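You operate a simulated robot arm through the tools that you are given. There is no shell and no other tool. Be economical: measure what you need, move in short steps, check, and stop when the job is done.

Carry out the task below with a simulated robot arm. There is one attempt and no reset: what you move stays moved.

TASK
Take the stone weight off the desk shelf and level the shelf.
Fine: the weight goes between slots L1 and L2 of the rack; loosen the grey wing nut, turn the blue knob till the bubble lies between the bold lines, tighten the nut.

It is judged by the outcome, as a careful person would: the job done as asked, and still so three seconds after it is handed in. It fails if anything else is knocked over, pushed out of place, dropped, spilled or broken.

THE ROBOT
A 7-joint arm with a two-finger parallel gripper, fixed in place. Base frame: the origin is at the foot of the arm, x ahead of it, y to its left, z up. Lengths are in mm, angles in degrees, forces in N, time in s.
Its first joint turns from -66.0 to 66.0 degrees. Payload 2.5 kg.
Tool frame: the origin (TCP) lies between the finger pads and is the grasp point; the fingertips stand 23 mm ahead of it; z points along the fingers, y is the line along which they close. The gripper opens to 94 mm. The fingers are 38 mm wide and 10 mm thick; the gripper's body (54 by 96 mm) begins 39 mm behind the TCP.
Orientation is that of the tool frame in the base frame, as a unit quaternion [x, y, z, w]. With the fingers straight down and closing along the base's y, the tool's x points along the base's -x, its y along +y and its z along -z.

THE INTERFACE
- The arm moves only by the tool move_arm. Its argument "targets" is a list of rows, each a list of 2 entries, a list of its own where there are three numbers: the shift along the base's x, y, z in mm, then the turn, a rotation vector about the base's x, y, z in degrees. In form: [[[dx, dy, dz], [wx, wy, wz]], ...]. A call has 1 to 20 rows; each row shifts and turns the commanded pose from where the row before left it. "hand" is the gripper command, from -1 (shut) to 1 (fully open), values between in proportion, set as the call begins (left out, the last holds). A row lasts 0.2 s, in which the tool goes at most 50 mm and 8.6 degrees; a call with a longer step from one row to the next is refused whole, and so is a gripper value outside its range. A pose out of reach is approached as far as the arm can. The call stops where the force on the tool passes 80 N (or 10 N more than at its start, if that is more) or the arm is blocked; 0.2 s more then pass. The fingers move at their own pace (about 108 mm/s each) and stop on an object; they squeeze with about 24 N. The grip force told is the motor's: it shows also when the fingers shut on nothing. Time passes only in rows, and 0.2 s behind the last, so rows that do not move let the fingers close. It gives the time, the measured TCP pose, the force on the tool (base axes), the opening and the grip force at its end, in the units of the frame above (readings bear some noise).
- Cameras (640 x 400 px; columns grow to the right, rows downward): "scene" is fixed at [110, -394.3, 580.5]; the picture's right is [0.92, -0.39, 0.00], its down [-0.16, -0.37, -0.92] and it looks along [0.36, 0.84, -0.40] (base axes); focal length 313 px, centre (320, 200). "wrist" rides on the gripper at [-39, 0, -44] in the tool frame; the picture's right is [0.00, -1.00, 0.00], its down [0.97, 0.00, -0.24] and it looks along [0.24, 0.00, 0.97] (tool axes); focal length 218 px, centre (320, 200).
- camera(camera): a new picture of that camera. No time passes.
- locate(camera, pixels): for up to 12 pixels [column, row] of the newest picture of that camera ("zoom" is the newest enlarged one), the place [x, y, z] in the base frame of the surface seen there, good to about 2 mm, but the place of the scene camera against the robot may be out by one fixed shift of up to 25 mm in any direction. No time passes.
- zoom(camera, box): a new picture of the part [left, top, right, bottom] of that camera's present view, enlarged. No time passes.
- close_job(): hands the job in; it is judged then, once.

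Work in short steps. Measure before you move; look again where a grasp or a placing could have gone wrong, and mend it. You have 80 turns and 46 pictures in all, those below and enlarged ones among them. Open the gripper and draw the arm clear of the work before you hand the job in, unless the task says otherwise; then end with one line.

The tools are called after "Emit:" as a command line: name --argument value ..., lists and objects as JSON in quotes. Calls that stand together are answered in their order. move_arm: Moves the arm, as the interface text tells. Its arguments: {"type":"object","properties":{"targets":{"type":"array","items":{"type":"array"}},"hand":{"type":"number"}},"required":["targets"]} The other tools are called the same way: camera (camera) takes a picture; locate (camera, pixels) gives the place of the surface under pixels of a picture; zoom (camera, box) takes an enlarged picture of a part of a camera's view; close_job () hands the job in.

At the start:

```text
t: 0.0
tool_pos: [241.0, 248.5, 436.9]
tcp_rot: [0.0, 1.0, -0.001, -0.001]
wrist_force: [0.1, -0.6, -0.7]
width: 93.9
finger_force: 0.2
```

scene: 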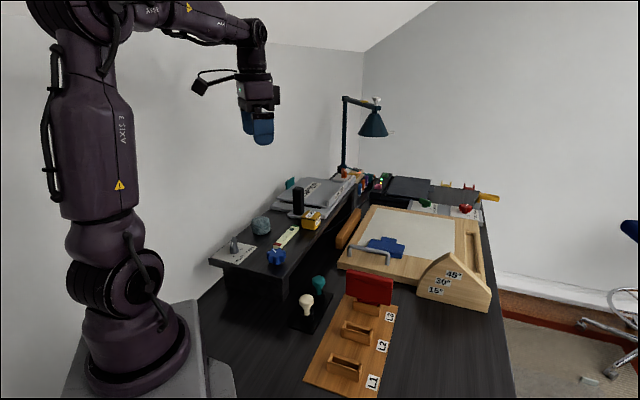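
wrist: 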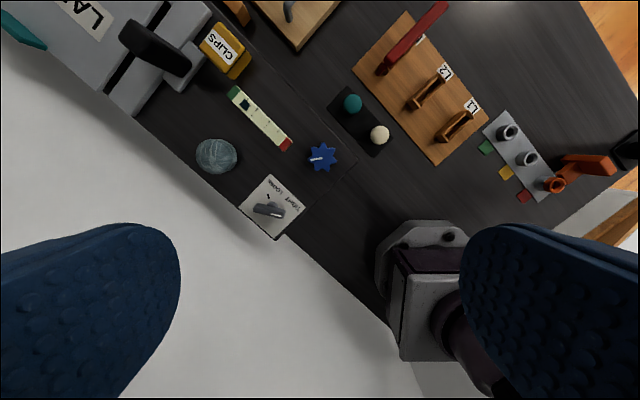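

I'll look closer at the shelf and rack: the stone is at wrist (216,156), knob at (322,157), nut at (269,209).

Emit:
zoom --camera "wrist" --box '[180, 70, 360, 250]'

Emit:
locate --camera "wrist" --pixels '[[216, 156], [205, 170], [322, 157], [269, 209], [258, 203], [280, 213], [262, 120], [285, 143], [235, 93], [458, 125], [428, 90], [275, 235]]'

Emit:
zoom --camera "scene" --box '[200, 170, 420, 400]'

```text
2.22 times, centred on (270, 160) of wrist
```

zoom: 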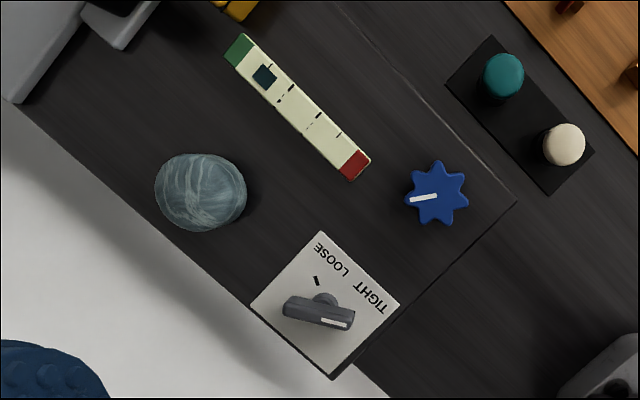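

```text
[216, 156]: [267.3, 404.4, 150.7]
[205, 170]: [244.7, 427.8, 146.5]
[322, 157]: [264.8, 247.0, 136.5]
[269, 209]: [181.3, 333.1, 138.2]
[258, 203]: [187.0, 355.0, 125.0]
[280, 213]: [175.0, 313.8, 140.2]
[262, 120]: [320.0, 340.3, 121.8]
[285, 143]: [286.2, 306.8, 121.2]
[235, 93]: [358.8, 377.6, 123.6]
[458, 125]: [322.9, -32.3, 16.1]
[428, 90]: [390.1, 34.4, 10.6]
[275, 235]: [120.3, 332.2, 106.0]
```

```text
1.74 times, centred on (310, 285) of scene
```

zoom: 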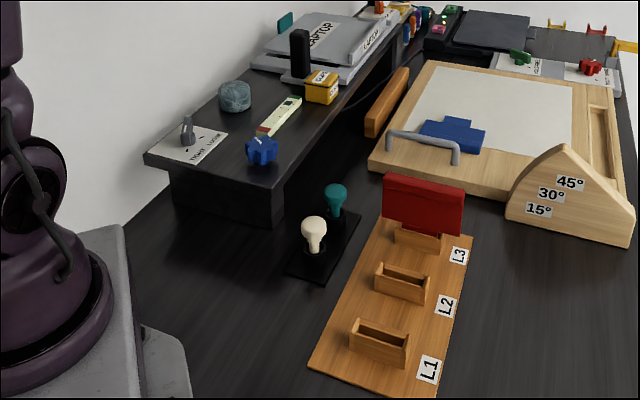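

Stone must come off first. I'll move above it to view stone, level and nut closely.

Emit:
move_arm --targets '[[[5, 31, -27], [0, 0, 0]], [[5, 31, -27], [0, 0, 0]], [[5, 31, -27], [0, 0, 0]], [[5, 31, -27], [0, 0, 0]], [[5, 31, -27], [0, 0, 0]]]' --hand 1

Emit:
zoom --camera "wrist" --box '[200, 60, 500, 340]'

```text
t: 1.2
tool_pos: [268.1, 403.3, 302.9]
tcp_rot: [0.0, 1.0, 0.0, -0.001]
wrist_force: [0.0, 0.2, -0.6]
width: 93.8
finger_force: 0.1
```

```text
1.43 times, centred on (350, 200) of wrist
```

zoom: 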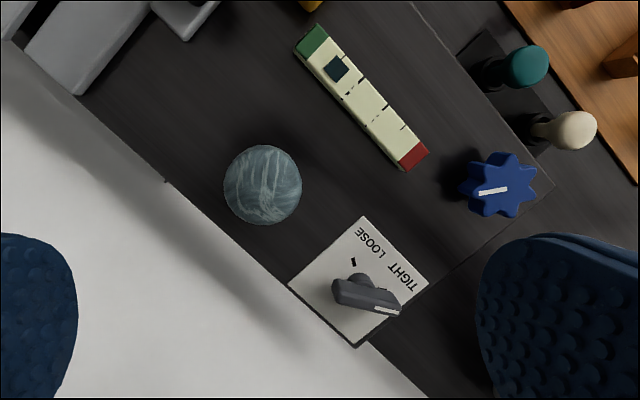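

Emit:
locate --camera "zoom" --pixels '[[263, 185], [228, 185], [298, 185], [263, 150], [263, 219], [238, 160], [288, 210], [288, 160], [238, 210], [220, 240], [490, 187], [365, 297]]'

Emit:
zoom --camera "wrist" --box '[310, 60, 410, 160]'

```text
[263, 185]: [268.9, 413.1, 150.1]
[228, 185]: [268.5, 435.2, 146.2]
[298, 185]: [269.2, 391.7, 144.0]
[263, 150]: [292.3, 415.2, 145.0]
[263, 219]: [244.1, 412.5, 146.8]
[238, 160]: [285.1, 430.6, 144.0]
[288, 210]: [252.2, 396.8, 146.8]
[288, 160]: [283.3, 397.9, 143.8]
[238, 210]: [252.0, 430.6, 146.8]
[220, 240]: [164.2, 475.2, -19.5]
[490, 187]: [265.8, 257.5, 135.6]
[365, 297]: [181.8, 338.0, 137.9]
```

```text
4.00 times, centred on (360, 110) of wrist
```

zoom: 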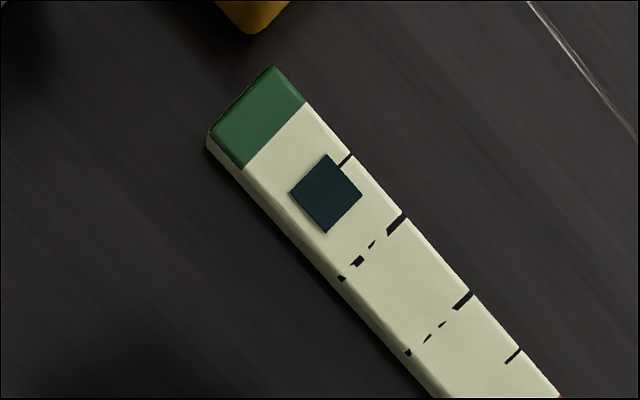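

Stone is round, about 50 mm wide, centre ≈ (268,413), top 150. I check the shelf height and turn the gripper 45° above the stone.

Emit:
locate --camera "zoom" --pixels '[[100, 330], [150, 150], [500, 150], [327, 195], [376, 240], [440, 320]]'

Emit:
move_arm --targets '[[[0, 2, -10], [0, 0, 7.5]], [[0, 2, -15], [0, 0, 7.5]], [[0, 2, -15], [0, 0, 7.5]], [[0, 2, -20], [0, 0, 7.5]], [[0, 2, -20], [0, 0, 7.5]], [[0, 0, -20], [0, 0, 7.5]]]'

Emit:
camera --camera "wrist"

```text
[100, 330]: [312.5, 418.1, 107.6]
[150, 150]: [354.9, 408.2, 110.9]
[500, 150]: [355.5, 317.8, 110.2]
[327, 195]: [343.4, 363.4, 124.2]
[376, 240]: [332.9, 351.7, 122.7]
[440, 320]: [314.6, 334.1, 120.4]
```

```text
t: 2.6
tool_pos: [268.3, 413.5, 201.8]
tcp_rot: [-0.385, 0.923, 0.0, 0.0]
wrist_force: [0.0, 0.3, 0.6]
width: 94.0
finger_force: 0.1
```

```text
39 pictures are left
```

wrist: 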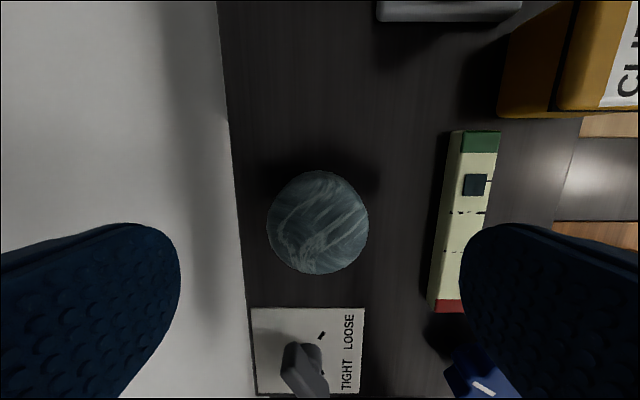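

Centred; descend to z≈134 and close.

Emit:
move_arm --targets '[[[0, 0, -25], [0, 0, 0]], [[0, 0, -20], [0, 0, 0]], [[0, 0, -15], [0, 0, 0]], [[0, 0, -8], [0, 0, 0]]]'

Emit:
move_arm --targets '[[[0, 0, 0], [0, 0, 0]], [[0, 0, 0], [0, 0, 0]], [[0, 0, 0], [0, 0, 0]], [[0, 0, 0], [0, 0, 0]]]' --hand -1

```text
t: 3.6
tool_pos: [266.6, 414.1, 135.2]
tcp_rot: [-0.383, 0.924, 0.001, 0.0]
wrist_force: [0.1, -0.2, 0.7]
width: 94.2
finger_force: 0.0
```

```text
t: 4.6
tool_pos: [267.4, 413.6, 136.2]
tcp_rot: [-0.383, 0.924, 0.0, 0.0]
wrist_force: [-0.3, 0.8, -0.6]
width: 53.0
finger_force: 24.4
```

Gripped at 53 mm. Lift gently first and check the weight.

Emit:
move_arm --targets '[[[0, 0, 8], [0, 0, 0]], [[0, 0, 15], [0, 0, 0]], [[0, 0, 25], [0, 0, 0]], [[0, 0, 30], [0, 0, 0]], [[0, 0, 30], [0, 0, 0]], [[0, 0, 30], [0, 0, 0]]]'

Emit:
camera --camera "wrist"

```text
t: 6.0
tool_pos: [267.2, 413.8, 273.7]
tcp_rot: [-0.383, 0.924, 0.0, 0.0]
wrist_force: [0.2, 0.0, 0.5]
width: 0.0
finger_force: 23.5
```

```text
38 pictures are left
```

wrist: 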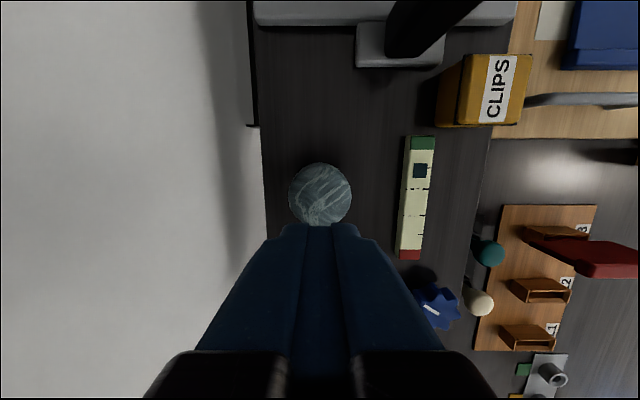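

The stone slipped out and stays on the shelf. I measure it again from here.

Emit:
locate --camera "wrist" --pixels '[[320, 195], [320, 166], [290, 195], [350, 195], [310, 175], [332, 175], [320, 185], [320, 215], [275, 200], [385, 200]]'

Emit:
zoom --camera "scene" --box '[200, 190, 340, 280]'

```text
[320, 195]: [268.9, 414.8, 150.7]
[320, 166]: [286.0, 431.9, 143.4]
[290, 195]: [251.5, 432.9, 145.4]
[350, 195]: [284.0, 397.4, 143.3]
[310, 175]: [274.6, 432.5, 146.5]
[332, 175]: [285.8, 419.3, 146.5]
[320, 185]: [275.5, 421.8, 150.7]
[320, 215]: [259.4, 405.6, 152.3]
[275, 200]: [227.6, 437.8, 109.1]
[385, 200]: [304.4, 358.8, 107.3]
```

```text
4.44 times, centred on (270, 235) of scene
```

zoom: 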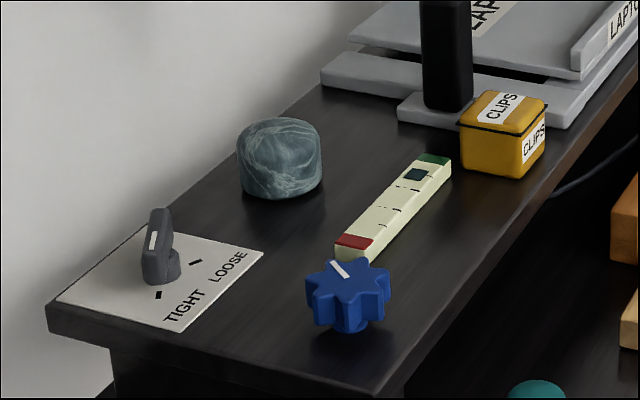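

It's a near-vertical cylinder ⌀53, top 151. I'll regrip ~2 mm lower and lift more gently.

Emit:
move_arm --targets '[[[0.5, 0.5, 0], [0, 0, 0]], [[0, 0, 0], [0, 0, 0]], [[0, 0, 0], [0, 0, 0]], [[0, 0, -40], [0, 0, 0]], [[0, 0, -40], [0, 0, 0]], [[0, 0, -30], [0, 0, 0]], [[0, 0, -20], [0, 0, 0]], [[0, 0, -10], [0, 0, 0]], [[0, 0, 0], [0, 0, 0]]]' --hand 1

Emit:
move_arm --targets '[[[0, 0, 0], [0, 0, 0]], [[0, 0, 0], [0, 0, 0]], [[0, 0, 0], [0, 0, 0]], [[0, 0, 0], [0, 0, 0]], [[0, 0, 0], [0, 0, 0]]]' --hand -1

Emit:
move_arm --targets '[[[0, 0, 1], [0, 0, 0]], [[0, 0, 2], [0, 0, 0]], [[0, 0, 2], [0, 0, 0]], [[0, 0, 2], [0, 0, 0]], [[0, 0, 2], [0, 0, 0]], [[0, 0, 2], [0, 0, 0]]]'

```text
t: 8.0
tool_pos: [269.2, 414.8, 132.2]
tcp_rot: [-0.382, 0.924, 0.0, 0.0]
wrist_force: [-0.5, 0.8, -0.6]
width: 93.9
finger_force: 0.1
```

```text
t: 9.2
tool_pos: [268.4, 413.8, 132.8]
tcp_rot: [-0.382, 0.924, -0.001, 0.0]
wrist_force: [-0.7, 1.2, -0.3]
width: 52.9
finger_force: 23.8
```

```text
t: 10.6
tool_pos: [267.5, 415.0, 144.4]
tcp_rot: [-0.383, 0.924, 0.0, 0.0]
wrist_force: [-0.4, 0.0, -1.8]
width: 52.9
finger_force: 24.2
```

Emit:
zoom --camera "scene" --box '[200, 170, 340, 260]'

Emit:
camera --camera "wrist"

Emit:
locate --camera "wrist" --pixels '[[320, 200], [320, 220], [320, 180], [320, 240]]'

```text
4.44 times, centred on (270, 215) of scene
```

zoom: 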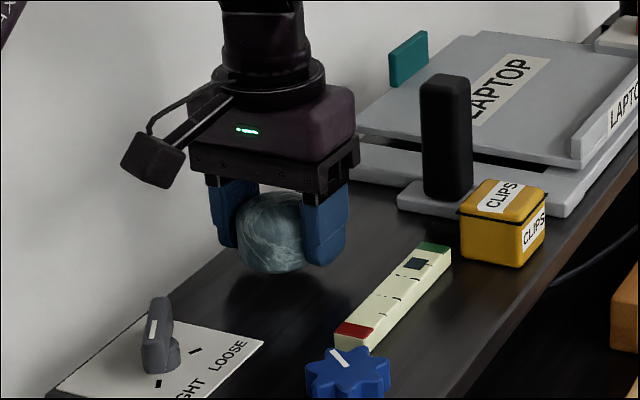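

```text
35 pictures are left
```

wrist: 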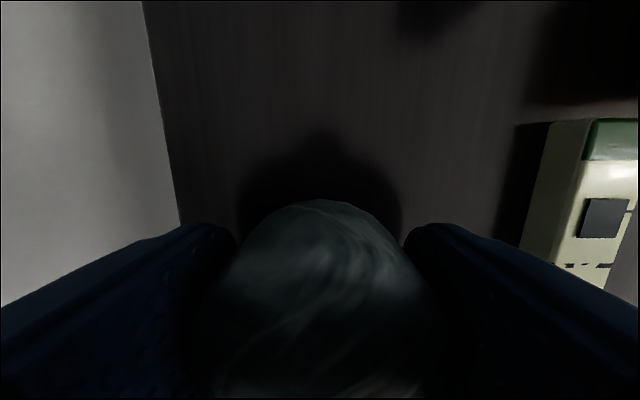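

```text
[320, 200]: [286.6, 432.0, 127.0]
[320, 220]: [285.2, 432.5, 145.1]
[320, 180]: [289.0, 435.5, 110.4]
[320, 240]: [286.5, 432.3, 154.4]
```

The rim has risen ≈11 mm, so it's held. Continue up slowly.

Emit:
move_arm --targets '[[[0, 0, 3], [0, 0, 0]], [[0, 0, 4], [0, 0, 0]], [[0, 0, 5], [0, 0, 0]], [[0, 0, 6], [0, 0, 0]], [[0, 0, 7], [0, 0, 0]], [[0, 0, 8], [0, 0, 0]], [[0, 0, 8], [0, 0, 0]], [[0, 0, 8], [0, 0, 0]], [[0, 0, 8], [0, 0, 0]], [[0, 0, 6], [0, 0, 0]], [[0, 0, 4], [0, 0, 0]], [[0, 0, 2], [0, 0, 0]]]'

Emit:
camera --camera "scene"

```text
t: 13.2
tool_pos: [267.9, 415.0, 212.4]
tcp_rot: [-0.383, 0.924, 0.0, 0.0]
wrist_force: [-0.3, 0.3, -1.7]
width: 53.1
finger_force: 24.1
```

```text
34 pictures are left
```

scene: 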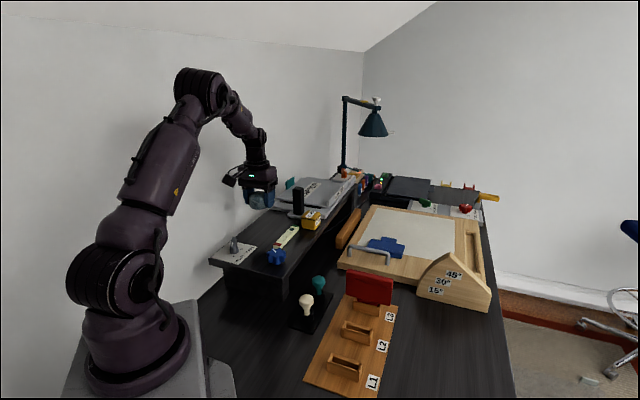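

Held firmly. Carry it smoothly over toward the rack, stopping short at about (300,-50) to measure the slots.

Emit:
move_arm --targets '[[[0, -5, 0], [0, 0, 0]], [[1, -10, 0], [0, 0, 0]], [[1, -16, 0], [0, 0, 0]], [[2, -24, 0], [0, 0, 0]], [[2, -30, 0], [0, 0, 0]], [[2, -34, 0], [0, 0, 0]], [[2, -34, 0], [0, 0, 0]], [[2, -34, 0], [0, 0, 0]], [[2, -34, 0], [0, 0, 0]], [[3, -34, 0], [0, 0, 0]], [[3, -34, 0], [0, 0, 0]], [[3, -34, 0], [0, 0, 0]], [[3, -34, 0], [0, 0, 0]], [[2, -34, 0], [0, 0, 0]], [[2, -30, 0], [0, 0, 0]], [[1, -20, 0], [0, 0, 0]], [[1, -14, 0], [0, 0, 0]], [[0, -8, 0], [0, 0, 0]], [[0, -2, 0], [0, 0, 0]]]'

Emit:
camera --camera "wrist"

```text
t: 17.2
tool_pos: [299.2, -50.0, 212.2]
tcp_rot: [-0.383, 0.924, 0.0, 0.0]
wrist_force: [0.5, -0.5, -2.9]
width: 52.8
finger_force: 23.8
```

```text
33 pictures are left
```

wrist: 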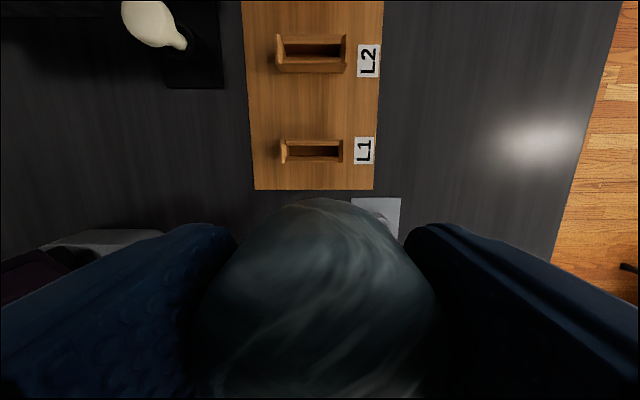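

The rack is aligned with the image; slots L1 at (313,150) and L2 at (312,52). Measure their edges.

Emit:
locate --camera "wrist" --pixels '[[313, 138], [313, 133], [285, 150], [343, 150], [313, 110], [312, 72], [312, 67], [278, 70], [345, 70], [312, 85], [260, 110], [375, 110]]'

Emit:
zoom --camera "wrist" --box '[230, 0, 400, 200]'

```text
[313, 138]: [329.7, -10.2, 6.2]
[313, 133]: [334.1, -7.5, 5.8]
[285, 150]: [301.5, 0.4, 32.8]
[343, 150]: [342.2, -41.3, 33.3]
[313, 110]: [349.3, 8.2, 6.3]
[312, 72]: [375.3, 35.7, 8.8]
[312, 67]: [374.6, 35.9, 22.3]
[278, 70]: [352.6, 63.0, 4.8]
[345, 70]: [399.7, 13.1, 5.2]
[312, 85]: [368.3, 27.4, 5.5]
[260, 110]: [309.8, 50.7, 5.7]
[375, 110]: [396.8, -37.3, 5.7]
```

```text
2.00 times, centred on (315, 100) of wrist
```

zoom: 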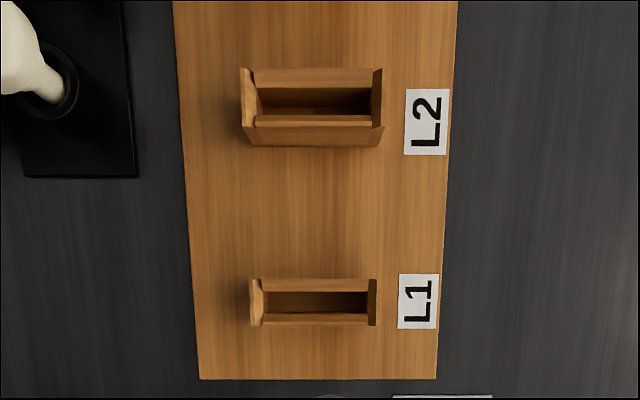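

Emit:
locate --camera "zoom" --pixels '[[310, 282], [310, 288], [258, 290], [373, 290], [310, 320], [310, 150], [310, 144], [310, 120], [310, 73], [260, 145], [365, 145]]'

```text
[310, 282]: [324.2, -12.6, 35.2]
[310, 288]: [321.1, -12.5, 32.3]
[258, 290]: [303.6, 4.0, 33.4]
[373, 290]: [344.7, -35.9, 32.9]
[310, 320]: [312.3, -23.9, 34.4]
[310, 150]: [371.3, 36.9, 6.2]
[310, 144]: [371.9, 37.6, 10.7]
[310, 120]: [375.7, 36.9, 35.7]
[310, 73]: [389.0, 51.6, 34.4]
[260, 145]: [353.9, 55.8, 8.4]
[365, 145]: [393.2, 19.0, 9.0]
```

Gap is u=221…289 (along the rack), centred at base (350,10.6); stone 53 mm fits. Check the red card's height and location relative to the gripper camera.

Emit:
camera --camera "scene"

Emit:
locate --camera "scene" --pixels '[[350, 274], [390, 280], [370, 277], [368, 295], [370, 305], [345, 363], [356, 327], [344, 355]]'

```text
31 pictures are left
```

scene: 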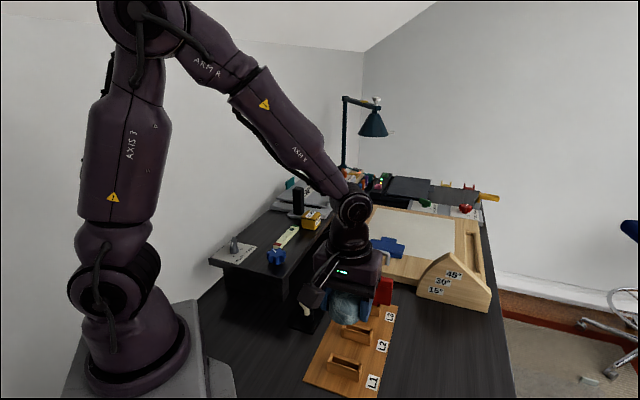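

```text
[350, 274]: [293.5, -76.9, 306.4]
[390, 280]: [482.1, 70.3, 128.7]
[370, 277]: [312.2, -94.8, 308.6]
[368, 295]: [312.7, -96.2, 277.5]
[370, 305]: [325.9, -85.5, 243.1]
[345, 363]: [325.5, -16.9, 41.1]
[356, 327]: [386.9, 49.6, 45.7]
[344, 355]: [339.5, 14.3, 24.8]
```

Card sits at u≈375+, clear. Move over the gap centre, descend partway, and check.

Emit:
move_arm --targets '[[[4, 5, 0], [0, 0, 0]], [[8, 10, 0], [0, 0, 0]], [[12, 14, -2], [0, 0, 0]], [[12, 14, -4], [0, 0, 0]], [[8, 10, -8], [0, 0, 0]], [[5, 5.6, -12], [0, 0, 0]], [[2, 2, -18], [0, 0, 0]], [[0, 0, -20], [0, 0, 0]], [[0, 0, -20], [0, 0, 0]], [[0, 0, -16], [0, 0, 0]], [[0, 0, -10], [0, 0, 0]], [[0, 0, -5], [0, 0, 0]], [[0, 0, -2], [0, 0, 0]]]'

Emit:
camera --camera "wrist"

Emit:
zoom --camera "scene" --box '[280, 240, 420, 400]'

```text
t: 20.0
tool_pos: [350.8, 9.1, 96.6]
tcp_rot: [-0.383, 0.924, 0.0, 0.0]
wrist_force: [0.2, 0.5, -1.6]
width: 52.9
finger_force: 24.7
```

```text
30 pictures are left
```

wrist: 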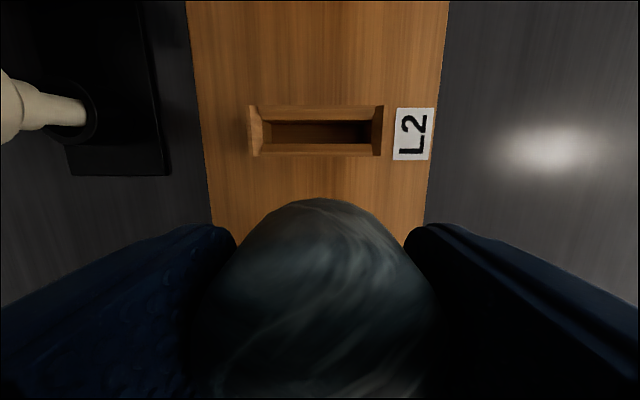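

```text
2.50 times, centred on (350, 320) of scene
```

zoom: 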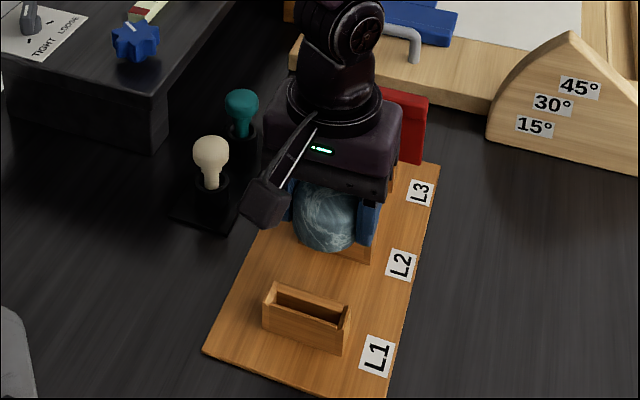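

Emit:
locate --camera "wrist" --pixels '[[315, 150], [315, 157], [315, 170], [320, 203], [320, 215], [320, 230], [250, 150], [382, 150]]'

```text
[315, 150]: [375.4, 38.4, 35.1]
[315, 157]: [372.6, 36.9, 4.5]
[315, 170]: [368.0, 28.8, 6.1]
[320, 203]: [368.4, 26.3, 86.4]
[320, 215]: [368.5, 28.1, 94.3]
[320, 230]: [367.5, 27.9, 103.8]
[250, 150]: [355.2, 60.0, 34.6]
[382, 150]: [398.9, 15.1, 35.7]
```

Stone front edge u≈280, L2 wall ≈290; shift +1.5 mm along the rack and descend to just above the base.

Emit:
move_arm --targets '[[[1, 1, -3], [0, 0, 0]], [[0, 0, -7], [0, 0, 0]], [[0, 0, -10], [0, 0, 0]], [[0, 0, -12], [0, 0, 0]], [[0, 0, -10], [0, 0, 0]], [[0, 0, -8], [0, 0, 0]], [[0, 0, -5], [0, 0, 0]], [[0, 0, -3], [0, 0, 0]], [[0, 0, -2], [0, 0, 0]], [[0, 0, 0], [0, 0, 0]]]'

Emit:
zoom --camera "scene" --box '[300, 270, 400, 390]'

```text
t: 22.2
tool_pos: [352.2, 10.5, 36.1]
tcp_rot: [-0.383, 0.924, 0.0, -0.001]
wrist_force: [0.2, 0.0, -2.9]
width: 52.6
finger_force: 24.2
```

```text
3.33 times, centred on (350, 330) of scene
```

zoom: 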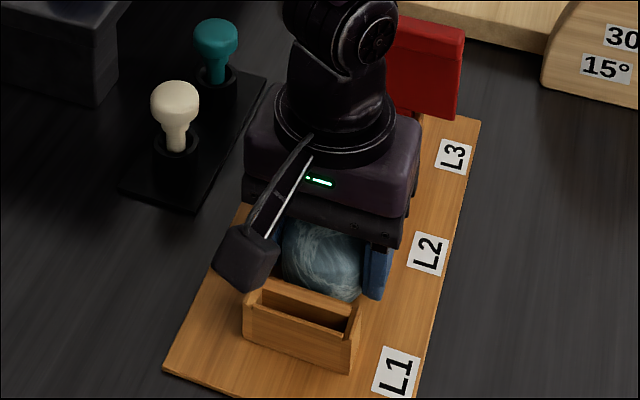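

Emit:
move_arm --targets '[[[0, 0, -0.7], [0, 0, 0]], [[0, 0, -0.7], [0, 0, 0]], [[0, 0, -0.7], [0, 0, 0]]]'

Emit:
move_arm --targets '[[[0, 0, -0.7], [0, 0, 0]], [[0, 0, -0.7], [0, 0, 0]], [[0, 0, 0], [0, 0, 0]]]'

```text
t: 23.0
tool_pos: [351.9, 10.6, 34.1]
tcp_rot: [-0.383, 0.924, 0.0, 0.0]
wrist_force: [0.0, 0.1, -1.9]
width: 53.2
finger_force: 24.2
```

```text
t: 23.8
tool_pos: [352.2, 10.2, 31.8]
tcp_rot: [-0.383, 0.924, -0.001, 0.0]
wrist_force: [-0.5, -0.1, -2.4]
width: 53.2
finger_force: 24.0
```

Emit:
move_arm --targets '[[[0, 0, -0.6], [0, 0, 0]], [[0, 0, 0], [0, 0, 0]]]'

Emit:
move_arm --targets '[[[0, 0, -0.6], [0, 0, 0]], [[0, 0, 0], [0, 0, 0]]]'

```text
t: 24.4
tool_pos: [350.7, 10.3, 31.9]
tcp_rot: [-0.383, 0.924, 0.0, 0.0]
wrist_force: [-0.2, 0.1, -2.4]
width: 53.1
finger_force: 24.1
```

```text
t: 25.0
tool_pos: [351.8, 9.5, 31.3]
tcp_rot: [-0.383, 0.924, 0.0, 0.0]
wrist_force: [0.3, -0.5, -2.1]
width: 53.1
finger_force: 24.0
```

Emit:
move_arm --targets '[[[0, 0, -0.6], [0, 0, 0]], [[0, 0, 0], [0, 0, 0]]]'

Emit:
move_arm --targets '[[[0, 0, -0.5], [0, 0, 0]], [[0, 0, 0], [0, 0, 0]]]'

```text
t: 25.6
tool_pos: [350.7, 11.3, 29.9]
tcp_rot: [-0.383, 0.924, 0.0, -0.001]
wrist_force: [0.1, -0.4, -2.6]
width: 53.4
finger_force: 24.2
```

```text
t: 26.2
tool_pos: [351.6, 10.2, 29.5]
tcp_rot: [-0.382, 0.924, 0.0, 0.0]
wrist_force: [0.2, 0.4, -3.3]
width: 53.2
finger_force: 24.3
```

At most ~1 mm above the base; release gently by opening, then rise.

Emit:
move_arm --targets '[[[0, 0, 0], [0, 0, 0]], [[0, 0, 0], [0, 0, 0]], [[0, 0, 0], [0, 0, 0]]]' --hand 0.2

Emit:
move_arm --targets '[[[0, 0, 5], [0, 0, 0]], [[0, 0, 10], [0, 0, 0]], [[0, 0, 20], [0, 0, 0]], [[0, 0, 30], [0, 0, 0]], [[0, 0, 40], [0, 0, 0]], [[0, 0, 40], [0, 0, 0]], [[0, 0, 40], [0, 0, 0]]]'

Emit:
camera --camera "wrist"

```text
t: 27.0
tool_pos: [351.8, 10.7, 29.8]
tcp_rot: [-0.383, 0.924, 0.0, 0.0]
wrist_force: [0.2, -0.8, 0.3]
width: 56.5
finger_force: 0.1
```

```text
t: 28.6
tool_pos: [351.7, 11.0, 214.1]
tcp_rot: [-0.382, 0.924, 0.0, 0.0]
wrist_force: [1.0, 0.4, -0.4]
width: 56.3
finger_force: 0.0
```

```text
27 pictures are left
```

wrist: 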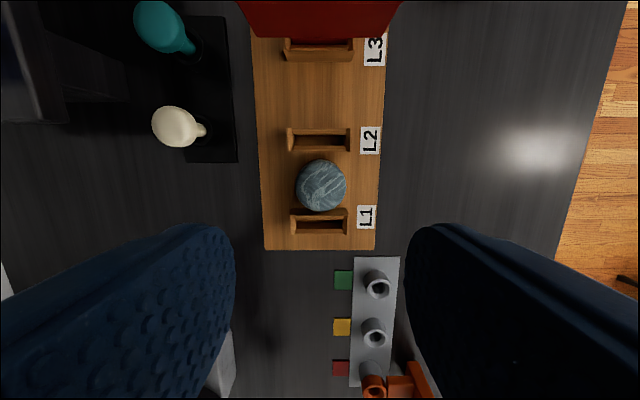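

Emit:
locate --camera "wrist" --pixels '[[321, 170], [321, 185], [321, 203], [305, 186], [338, 186], [320, 157], [320, 148]]'

Emit:
zoom --camera "scene" --box '[300, 290, 400, 390]'

```text
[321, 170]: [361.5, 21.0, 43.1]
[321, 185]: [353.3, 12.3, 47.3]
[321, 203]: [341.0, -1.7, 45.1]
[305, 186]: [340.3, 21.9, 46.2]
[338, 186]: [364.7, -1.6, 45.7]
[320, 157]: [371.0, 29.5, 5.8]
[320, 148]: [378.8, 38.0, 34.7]
```

```text
4.00 times, centred on (350, 340) of scene
```

zoom: 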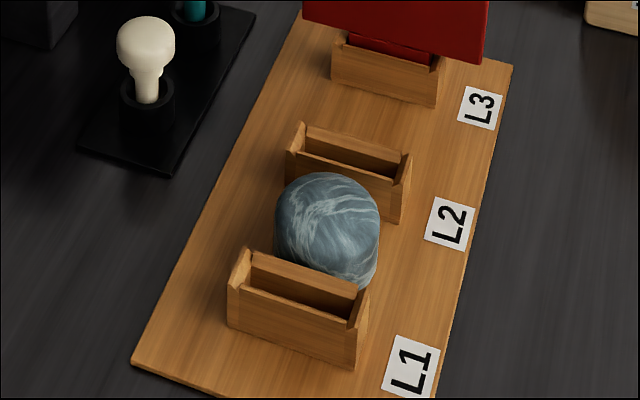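

Stone stands flat between L1 and L2, clear of both. Now go look at the nut and level from above.

Emit:
move_arm --targets '[[[0, 5, 20], [0, 0, 0]], [[-16, 30, 20], [0, 0, 0]], [[-16, 30, 6], [0, 0, 0]], [[-16, 30, 0], [0, 0, 0]], [[-16, 30, 0], [0, 0, 0]], [[-16, 30, 0], [0, 0, 0]], [[-16, 30, 0], [0, 0, 0]], [[-16, 30, 0], [0, 0, 0]], [[-16, 30, 0], [0, 0, 0]], [[-16, 30, 0], [0, 0, 0]], [[-16, 30, 0], [0, 0, 0]], [[-8, 20, 0], [0, 0, 0]], [[0, 0, 0], [0, 0, 0]]]' --hand 1

Emit:
camera --camera "wrist"

```text
t: 31.4
tool_pos: [184.3, 337.0, 260.5]
tcp_rot: [-0.383, 0.924, 0.001, 0.0]
wrist_force: [-0.1, -0.2, 0.1]
width: 94.0
finger_force: 0.1
```

```text
25 pictures are left
```

wrist: 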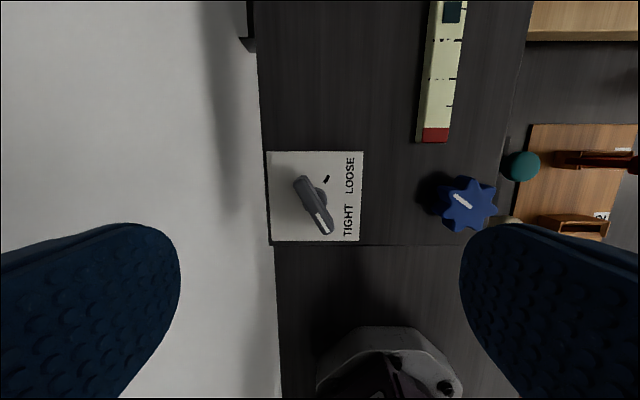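

Emit:
zoom --camera "wrist" --box '[260, 140, 370, 250]'

Emit:
locate --camera "zoom" --pixels '[[225, 150], [290, 200], [340, 265], [375, 300], [410, 350], [380, 245], [404, 132], [480, 200], [200, 280], [260, 175], [370, 330]]'

```text
3.64 times, centred on (315, 195) of wrist
```

zoom: 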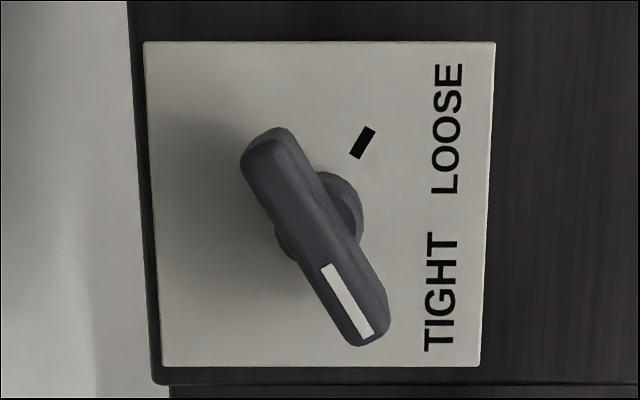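

```text
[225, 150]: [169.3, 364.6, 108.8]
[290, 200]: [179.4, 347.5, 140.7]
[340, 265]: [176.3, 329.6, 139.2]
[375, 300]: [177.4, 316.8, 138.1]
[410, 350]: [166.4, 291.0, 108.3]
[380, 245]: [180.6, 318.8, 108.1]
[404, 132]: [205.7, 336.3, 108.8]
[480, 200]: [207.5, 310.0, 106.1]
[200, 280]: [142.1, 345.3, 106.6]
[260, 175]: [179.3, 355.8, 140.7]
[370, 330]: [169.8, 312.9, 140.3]
```

Nut: white end at −105° (TIGHT), LOOSE tick at ≈ +14°, axis ≈ (177,337); so ≈ +119° turn to loosen. Check the free space around (wall) before turning the wrist.

Emit:
locate --camera "wrist" --pixels '[[230, 50], [150, 100], [60, 150], [20, 30], [200, 200], [320, 20], [465, 200], [452, 12], [443, 40], [436, 78]]'

Emit:
move_arm --targets '[[[-1, 0, 0], [0, 0, -8.4]], [[-1, 0, 0], [0, 0, -8.4]], [[-1, 0, 0], [0, 0, -8.4]], [[-1, 0, 0], [0, 0, -8.4]], [[-1, 0, 0], [0, 0, -8.4]], [[-1, 0, 0], [0, 0, -8.4]], [[-1, 0, 0], [0, 0, -8.4]], [[0, 0, 0], [0, 0, -8.4]], [[0, 0, 0], [0, 0, -8.4]], [[0, 0, 0], [0, 0, -8.4]], [[0, 0, 0], [0, 0, -8.4]], [[0, 0, 0], [0, 0, -8]]]'

```text
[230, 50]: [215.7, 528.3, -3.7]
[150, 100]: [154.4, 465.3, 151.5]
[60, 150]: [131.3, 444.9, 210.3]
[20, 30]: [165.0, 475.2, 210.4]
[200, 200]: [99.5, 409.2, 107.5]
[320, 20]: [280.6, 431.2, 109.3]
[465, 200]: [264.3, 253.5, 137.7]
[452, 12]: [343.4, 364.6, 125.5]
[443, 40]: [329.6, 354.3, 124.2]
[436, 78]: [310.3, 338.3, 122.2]
```

```text
t: 33.3
tool_pos: [180.8, 329.2, 260.9]
tcp_rot: [0.206, 0.979, -0.007, 0.004]
wrist_force: [1.1, -1.7, 1.4]
width: 93.9
finger_force: 0.0
stopped in row 9: the force on the tool passed its limit (the readings are from after the stop); the commanded pose is now the measured one
```

The bracket on tool +x touched the wall (wall plane x−y≈−311). Turn back the other way, first shifting away from the wall, and test the range toward yaw 74.6° and beyond in free air.

Emit:
move_arm --targets '[[[5, -5, 0], [0, 0, 0]], [[0, 0, 0], [0, 0, 8.3]], [[0, 0, 0], [0, 0, 8.3]], [[0, 0, 0], [0, 0, 8.3]], [[0, 0, 0], [0, 0, 8.3]], [[0, 0, 0], [0, 0, 8.3]], [[0, 0, 0], [0, 0, 8.3]], [[0, 0, 0], [0, 0, 8.3]], [[0, 0, 0], [0, 0, 8.3]], [[0, 0, 0], [0, 0, 8.3]], [[0, 0, 0], [0, 0, 8.3]], [[0, 0, 0], [0, 0, 8.3]], [[0, 0, 0], [0, 0, 8.3]]]'

Emit:
move_arm --targets '[[[0, 0, 0], [0, 0, 8]], [[0, 0, 0], [0, 0, 8]], [[0, 0, 0], [0, 0, 8]], [[0, 0, 0], [0, 0, 8]], [[0, 0, 0], [0, 0, 8]], [[0, 0, 0], [0, 0, 8]], [[0, 0, 0], [0, 0, 8]], [[0, 0, 0], [0, 0, 8]], [[0, 0, 0], [0, 0, 8]], [[0, 0, 0], [0, 0, 8]], [[0, 0, 0], [0, 0, 8]], [[0, 0, 0], [0, 0, 8]], [[0, 0, 0], [0, 0, 8]], [[0, 0, 0], [0, 0, 8]], [[0, 0, 0], [0, 0, 8]]]'

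```text
t: 36.1
tool_pos: [186.2, 323.1, 260.9]
tcp_rot: [-0.617, 0.787, -0.001, 0.008]
wrist_force: [-0.3, 0.3, -0.1]
width: 94.0
finger_force: 0.0
```

```text
t: 39.3
tool_pos: [186.2, 323.9, 259.4]
tcp_rot: [0.99, 0.139, -0.006, -0.005]
wrist_force: [0.5, 0.6, -0.8]
width: 94.0
finger_force: 0.1
```

The full range 76°→196° is reachable. Return to yaw 74.6° over the nut, trimming the ~1° tilt, and look.

Emit:
move_arm --targets '[[[0, 0, 0], [-0.48, -0.76, 0]], [[-1, 1, 0], [0, 0, -8.1]], [[-1, 1, 0], [0, 0, -8.1]], [[-1, 1, 0], [0, 0, -8.1]], [[-1, 1, 0], [0, 0, -8.1]], [[-1, 1, 0], [0, 0, -8.1]], [[-1, 1, 0], [0, 0, -8.1]], [[-1, 1, 0], [0, 0, -8.1]], [[-1, 1, 0], [0, 0, -8.1]], [[-1, 1.5, 0], [0, 0, -8.1]], [[0, 2, 0], [0, 0, -8.1]], [[0, 2, 0], [0, 0, -8.1]], [[0, 0, 0], [0, 0, -8.1]], [[0, 0, 0], [0, 0, -8.1]], [[0, 0, 0], [0, 0, -8.1]], [[0, 0, 0], [0, 0, -8]], [[0, 0, 0], [0, 0, 0]]]'

Emit:
zoom --camera "wrist" --box '[260, 140, 380, 260]'

```text
t: 42.9
tool_pos: [177.4, 338.1, 259.5]
tcp_rot: [-0.604, 0.797, 0.0, 0.001]
wrist_force: [-0.5, 0.7, 0.4]
width: 94.2
finger_force: 0.0
```

```text
3.33 times, centred on (320, 200) of wrist
```

zoom: 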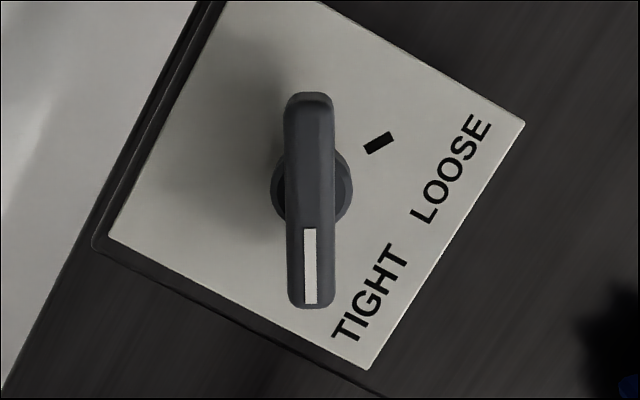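

Wing aligned with the image. Axis refined to ≈(174.8,336.3). Descend to TCP z≈146 (tips ~123) with 50 mm opening and close.

Emit:
move_arm --targets '[[[-2.6, -1.8, 0], [0, 0, 0]], [[0, 0, -30], [0, 0, 0]], [[0, 0, -30], [0, 0, 0]], [[0, 0, -25], [0, 0, 0]], [[0, 0, -18], [0, 0, 0]], [[0, 0, -10], [0, 0, 0]], [[0, 0, 0], [0, 0, 0]]]' --hand 0.1

Emit:
move_arm --targets '[[[0, 0, 0], [0, 0, 0]], [[0, 0, 0], [0, 0, 0]], [[0, 0, 0], [0, 0, 0]]]' --hand -1

```text
t: 44.5
tool_pos: [173.8, 336.4, 147.6]
tcp_rot: [-0.605, 0.796, 0.0, 0.001]
wrist_force: [0.5, -0.5, -0.8]
width: 51.9
finger_force: 0.1
```

```text
t: 45.3
tool_pos: [174.7, 334.3, 146.9]
tcp_rot: [-0.605, 0.796, 0.0, -0.001]
wrist_force: [-3.0, 1.3, -3.1]
width: 11.6
finger_force: 45.2
```

Gripped. Turn the first 40° and check the forces.

Emit:
move_arm --targets '[[[0, 0, 0], [0, 0, 4]], [[0, 0, 0], [0, 0, 6]], [[0, 0, 0], [0, 0, 6]], [[0, 0, 0], [0, 0, 6]], [[0, 0, 0], [0, 0, 6]], [[0, 0, 0], [0, 0, 6]], [[0, 0, 0], [0, 0, 6]]]'

```text
t: 46.9
tool_pos: [174.2, 334.9, 147.3]
tcp_rot: [0.842, -0.54, 0.0, 0.001]
wrist_force: [-11.9, -12.0, -1.4]
width: 11.6
finger_force: 44.6
```

Emit:
move_arm --targets '[[[-0.7, -0.7, 0], [0, 0, 0]], [[0, 0, 0], [0, 0, 0]]]'

Emit:
move_arm --targets '[[[0, 0, 0], [0, 0, 6]], [[0, 0, 0], [0, 0, 6]], [[0, 0, 0], [0, 0, 6]], [[0, 0, 0], [0, 0, 6]], [[0, 0, 0], [0, 0, 6]]]'

```text
t: 47.5
tool_pos: [174.5, 335.4, 147.2]
tcp_rot: [0.841, -0.541, 0.0, 0.0]
wrist_force: [-10.6, -7.5, -3.3]
width: 11.7
finger_force: 44.9
```

```text
t: 48.7
tool_pos: [173.0, 336.1, 147.5]
tcp_rot: [0.953, -0.303, 0.0, -0.001]
wrist_force: [-18.4, -12.4, 2.8]
width: 11.7
finger_force: 45.1
```

Emit:
move_arm --targets '[[[-1.5, -1, 0], [0, 0, 0]], [[-1, -0.5, 0], [0, 0, 0]], [[0, 0, 0], [0, 0, 6]], [[0, 0, 0], [0, 0, 6]], [[0, 0, 0], [0, 0, 6]]]'

```text
t: 49.9
tool_pos: [172.8, 334.5, 147.5]
tcp_rot: [0.989, -0.151, 0.001, -0.002]
wrist_force: [7.7, 2.6, -8.7]
width: 11.8
finger_force: 45.1
```

Emit:
move_arm --targets '[[[0, 0, 0], [0, 0, 6]], [[0, 0, 0], [0, 0, 6]], [[0, 0, 0], [0, 0, 6]], [[0, 0, 0], [0, 0, 6]], [[0, 0, 0], [0, 0, 6]], [[0, 0, 0], [0, 0, 0]]]'

Emit:
camera --camera "wrist"

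```text
t: 51.3
tool_pos: [173.7, 333.8, 147.7]
tcp_rot: [0.994, 0.109, 0.001, -0.001]
wrist_force: [22.5, 4.6, -11.2]
width: 11.6
finger_force: 45.2
```

```text
22 pictures are left
```

wrist: 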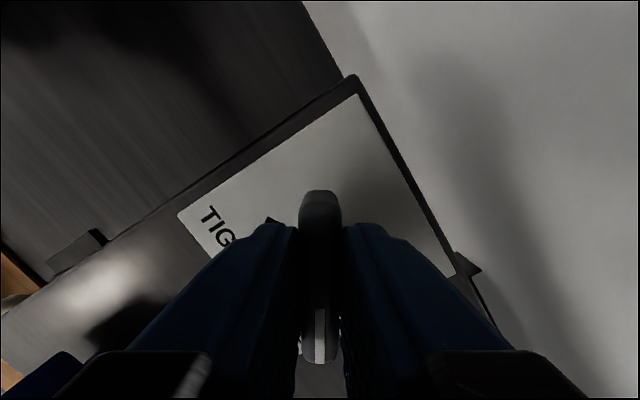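

Turned 118°. Release, rise and check the mark against the LOOSE tick.

Emit:
move_arm --targets '[[[2, 0.4, 0], [0, 0, 0]], [[0, 0, 0], [0, 0, 0]], [[0, 0, 0], [0, 0, 0]]]' --hand 0.2

Emit:
move_arm --targets '[[[0, 0, 15], [0, 0, 0]], [[0, 0, 30], [0, 0, 0]], [[0, 0, 35], [0, 0, 0]], [[0, 0, 35], [0, 0, 0]]]'

Emit:
zoom --camera "wrist" --box '[230, 110, 410, 290]'

```text
t: 52.1
tool_pos: [172.2, 334.5, 146.8]
tcp_rot: [0.994, 0.11, 0.0, -0.001]
wrist_force: [0.3, -0.4, -1.0]
width: 56.2
finger_force: 0.1
```

```text
t: 53.1
tool_pos: [172.2, 333.8, 263.1]
tcp_rot: [0.994, 0.109, -0.001, 0.0]
wrist_force: [0.8, -0.5, -0.5]
width: 56.4
finger_force: 0.0
```

```text
2.22 times, centred on (320, 200) of wrist
```

zoom: 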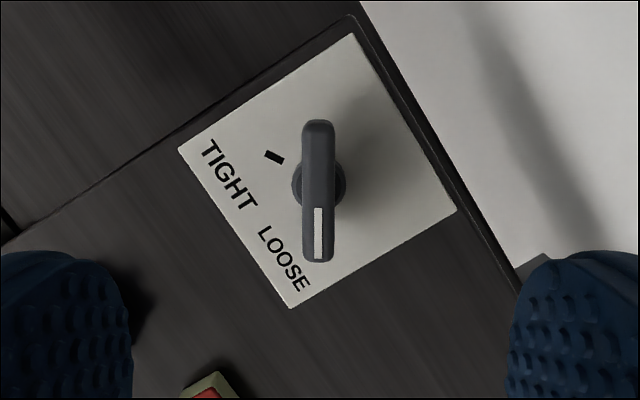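

The pattern is mirrored exactly, TIGHT tick now exposed and the mark lies over LOOSE. Now move above the blue knob, unwinding yaw to ~90°.

Emit:
move_arm --targets '[[[7, -6, 0], [0, 0, -8]], [[7, -6, 0], [0, 0, -8]], [[7, -6, 0], [0, 0, -8]], [[7, -6, 0], [0, 0, -8]], [[7, -6, 0], [0, 0, -8]], [[7, -6, 0], [0, 0, -8]], [[7, -6, 0], [0, 0, -8]], [[7, -6, 0], [0, 0, -8]], [[7, -6, 0], [0, 0, -8]], [[7, -6, 0], [0, 0, -8]], [[7, -6, 0], [0, 0, -8]], [[7, -6, 0], [0, 0, -8]], [[8, -7, 0], [0, 0, -8]], [[0, 0, 0], [0, 0, 0]]]' --hand 1

Emit:
camera --camera "wrist"

```text
t: 56.1
tool_pos: [265.5, 254.9, 263.4]
tcp_rot: [-0.697, 0.717, -0.001, 0.0]
wrist_force: [0.9, 0.1, -0.4]
width: 93.8
finger_force: 0.0
```

```text
20 pictures are left
```

wrist: 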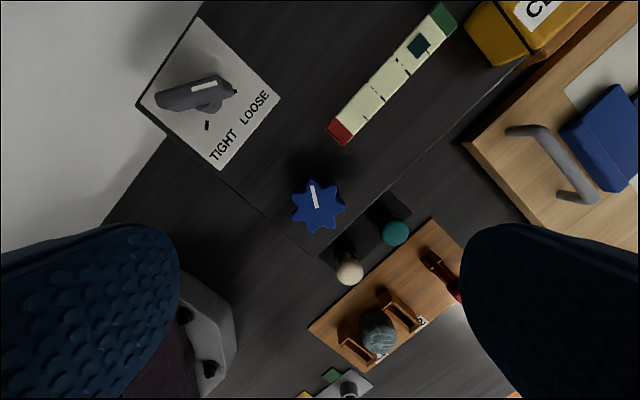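

Emit:
zoom --camera "wrist" --box '[280, 0, 480, 240]'

Emit:
locate --camera "wrist" --pixels '[[317, 205], [312, 184], [317, 206], [294, 206], [342, 207], [330, 195], [345, 128], [440, 20], [419, 44], [311, 182], [318, 229]]'

```text
1.67 times, centred on (380, 120) of wrist
```

zoom: 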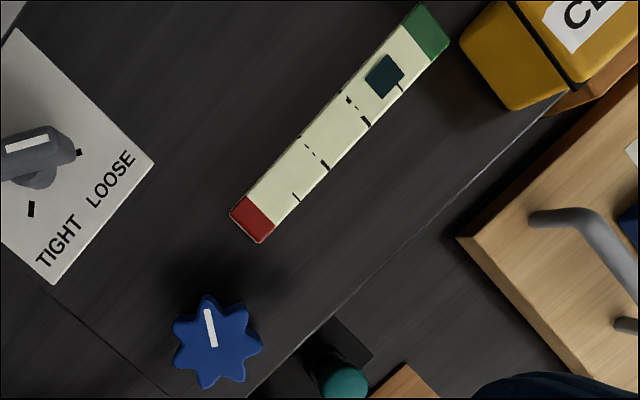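

```text
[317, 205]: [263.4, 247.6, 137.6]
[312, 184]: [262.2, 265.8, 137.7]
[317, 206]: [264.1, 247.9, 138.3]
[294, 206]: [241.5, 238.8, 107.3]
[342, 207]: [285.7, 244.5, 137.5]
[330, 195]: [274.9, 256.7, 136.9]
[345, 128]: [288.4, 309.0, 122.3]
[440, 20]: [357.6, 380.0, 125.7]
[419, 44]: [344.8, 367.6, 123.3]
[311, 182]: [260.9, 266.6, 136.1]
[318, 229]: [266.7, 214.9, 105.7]
```

Knob centre ≈(263.9,248), 42 mm across, 7 lobes; the present yaw puts one pad on a lobe and the other across two. Descend with ~64 mm opening and grip.

Emit:
move_arm --targets '[[[-1.6, -6.9, 0], [0, 0, 0]], [[0, 0, -30], [0, 0, 0]], [[0, 0, -35], [0, 0, 0]], [[0, 0, -30], [0, 0, 0]], [[0, 0, -20], [0, 0, 0]], [[0, 0, -9], [0, 0, 0]], [[0, 0, 0], [0, 0, 0]]]' --hand 0.4

Emit:
move_arm --targets '[[[0, 0, 0], [0, 0, 0]], [[0, 0, 0], [0, 0, 0]], [[0, 0, 0], [0, 0, 0]]]' --hand -1

Emit:
camera --camera "wrist"

```text
t: 57.7
tool_pos: [264.5, 247.6, 139.0]
tcp_rot: [-0.698, 0.716, -0.001, 0.0]
wrist_force: [0.6, 0.3, -0.2]
width: 66.1
finger_force: 0.0
```

```text
t: 58.5
tool_pos: [262.7, 250.3, 139.6]
tcp_rot: [-0.698, 0.716, 0.0, 0.0]
wrist_force: [-5.3, -0.1, -2.1]
width: 45.4
finger_force: 45.2
```

```text
18 pictures are left
```

wrist: 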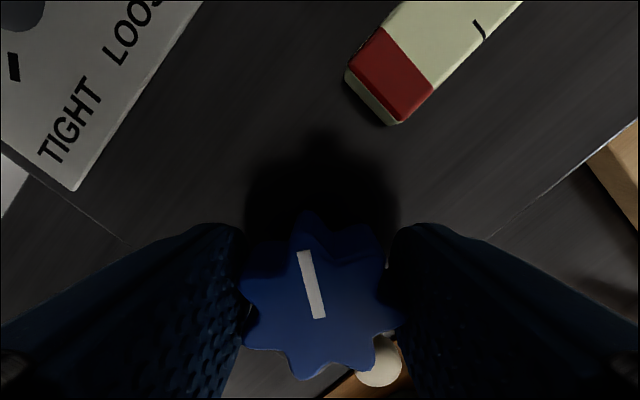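

Gripped at 45 mm. Turn +36° as a trial and see how the bubble moves with the scene camera.

Emit:
zoom --camera "scene" --box '[250, 200, 330, 260]'

Emit:
move_arm --targets '[[[0, 0, 0], [0, 0, 6]], [[0, 0, 0], [0, 0, 6]], [[0, 0, 0], [0, 0, 6]], [[0, 0, 0], [0, 0, 6]], [[0, 0, 0], [0, 0, 6]], [[0, 0, 0], [0, 0, 6]], [[0, 0, 0], [0, 0, 0]]]'

Emit:
zoom --camera "scene" --box '[250, 200, 330, 260]'

```text
6.67 times, centred on (290, 230) of scene
```

zoom: 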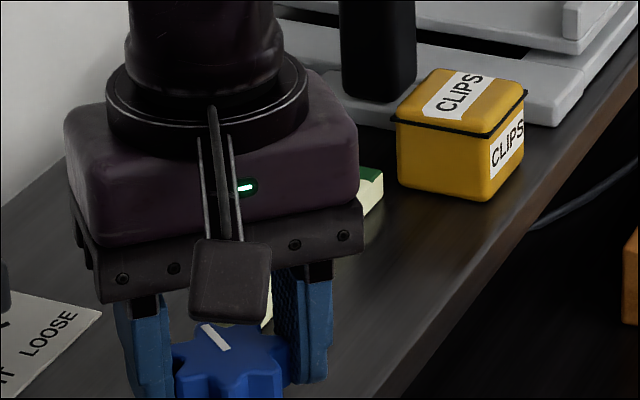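

```text
t: 60.1
tool_pos: [261.5, 248.8, 136.6]
tcp_rot: [0.886, -0.464, -0.002, 0.002]
wrist_force: [-31.5, 5.1, -8.0]
width: 45.6
finger_force: 44.8
```

```text
6.67 times, centred on (290, 230) of scene
```

zoom: 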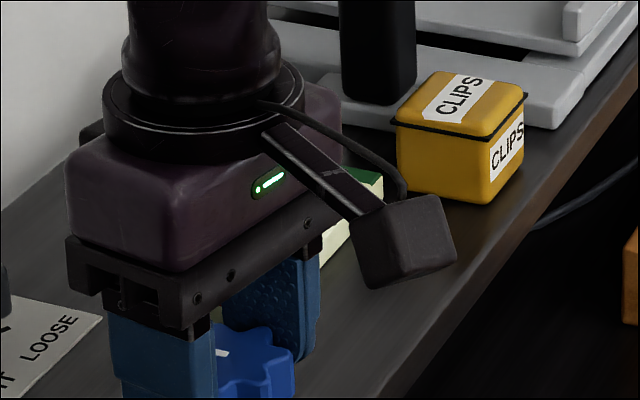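

The knob end seemed to sink (TCP z −2.5), which takes the red end lower, i.e. the wrong way (bubble is at the high green end). Turn back the other way, to −40° net.

Emit:
move_arm --targets '[[[0, 0, 0], [0, 0, -6]], [[0, 0, 0], [0, 0, -6]], [[0, 0, 0], [0, 0, -6]], [[0, 0, 0], [0, 0, -6]], [[0, 0, 0], [0, 0, -6]], [[0, 0, 0], [0, 0, -6]], [[-1, 0, 0], [0, 0, 0]]]'

Emit:
move_arm --targets '[[[0, 0, 0], [0, 0, -6]], [[0, 0, 0], [0, 0, -6]], [[0, 0, 0], [0, 0, -6]], [[0, 0, 0], [0, 0, -6]], [[0, 0, 0], [0, 0, 0]]]'

```text
t: 61.7
tool_pos: [263.8, 247.9, 139.5]
tcp_rot: [-0.698, 0.716, -0.001, 0.001]
wrist_force: [-21.4, 3.2, 13.8]
width: 45.3
finger_force: 45.5
```

```text
t: 62.9
tool_pos: [265.8, 248.2, 138.3]
tcp_rot: [-0.532, 0.847, 0.0, 0.005]
wrist_force: [1.7, 3.6, 34.8]
width: 45.5
finger_force: 45.3
```

The knob now pushes up (Fz +35): it's rising. Follow it up, then release and look at the bubble.

Emit:
move_arm --targets '[[[0, 0, 1.5], [0, 0, 0]], [[0, 0, 1.5], [0, 0, 0]], [[0, 0, 0], [0, 0, 0]]]'

Emit:
move_arm --targets '[[[0, 0, 0], [0, 0, 0]], [[0, 0, 0], [0, 0, 0]], [[0, 0, 20], [0, 0, 0]], [[0, 0, 35], [0, 0, 0]], [[0, 0, 35], [0, 0, 0]], [[0, 0, 30], [0, 0, 0]]]' --hand 0.4

Emit:
camera --camera "wrist"

```text
t: 63.7
tool_pos: [264.7, 249.7, 139.5]
tcp_rot: [-0.533, 0.846, 0.001, 0.003]
wrist_force: [26.8, 13.5, -13.6]
width: 45.0
finger_force: 45.0
```

```text
t: 65.1
tool_pos: [262.5, 248.5, 262.2]
tcp_rot: [-0.533, 0.846, 0.0, 0.0]
wrist_force: [1.2, 1.0, 0.9]
width: 65.7
finger_force: 0.1
```

```text
15 pictures are left
```

wrist: 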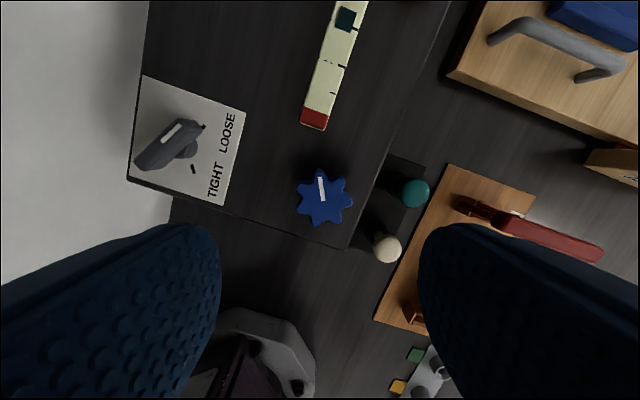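

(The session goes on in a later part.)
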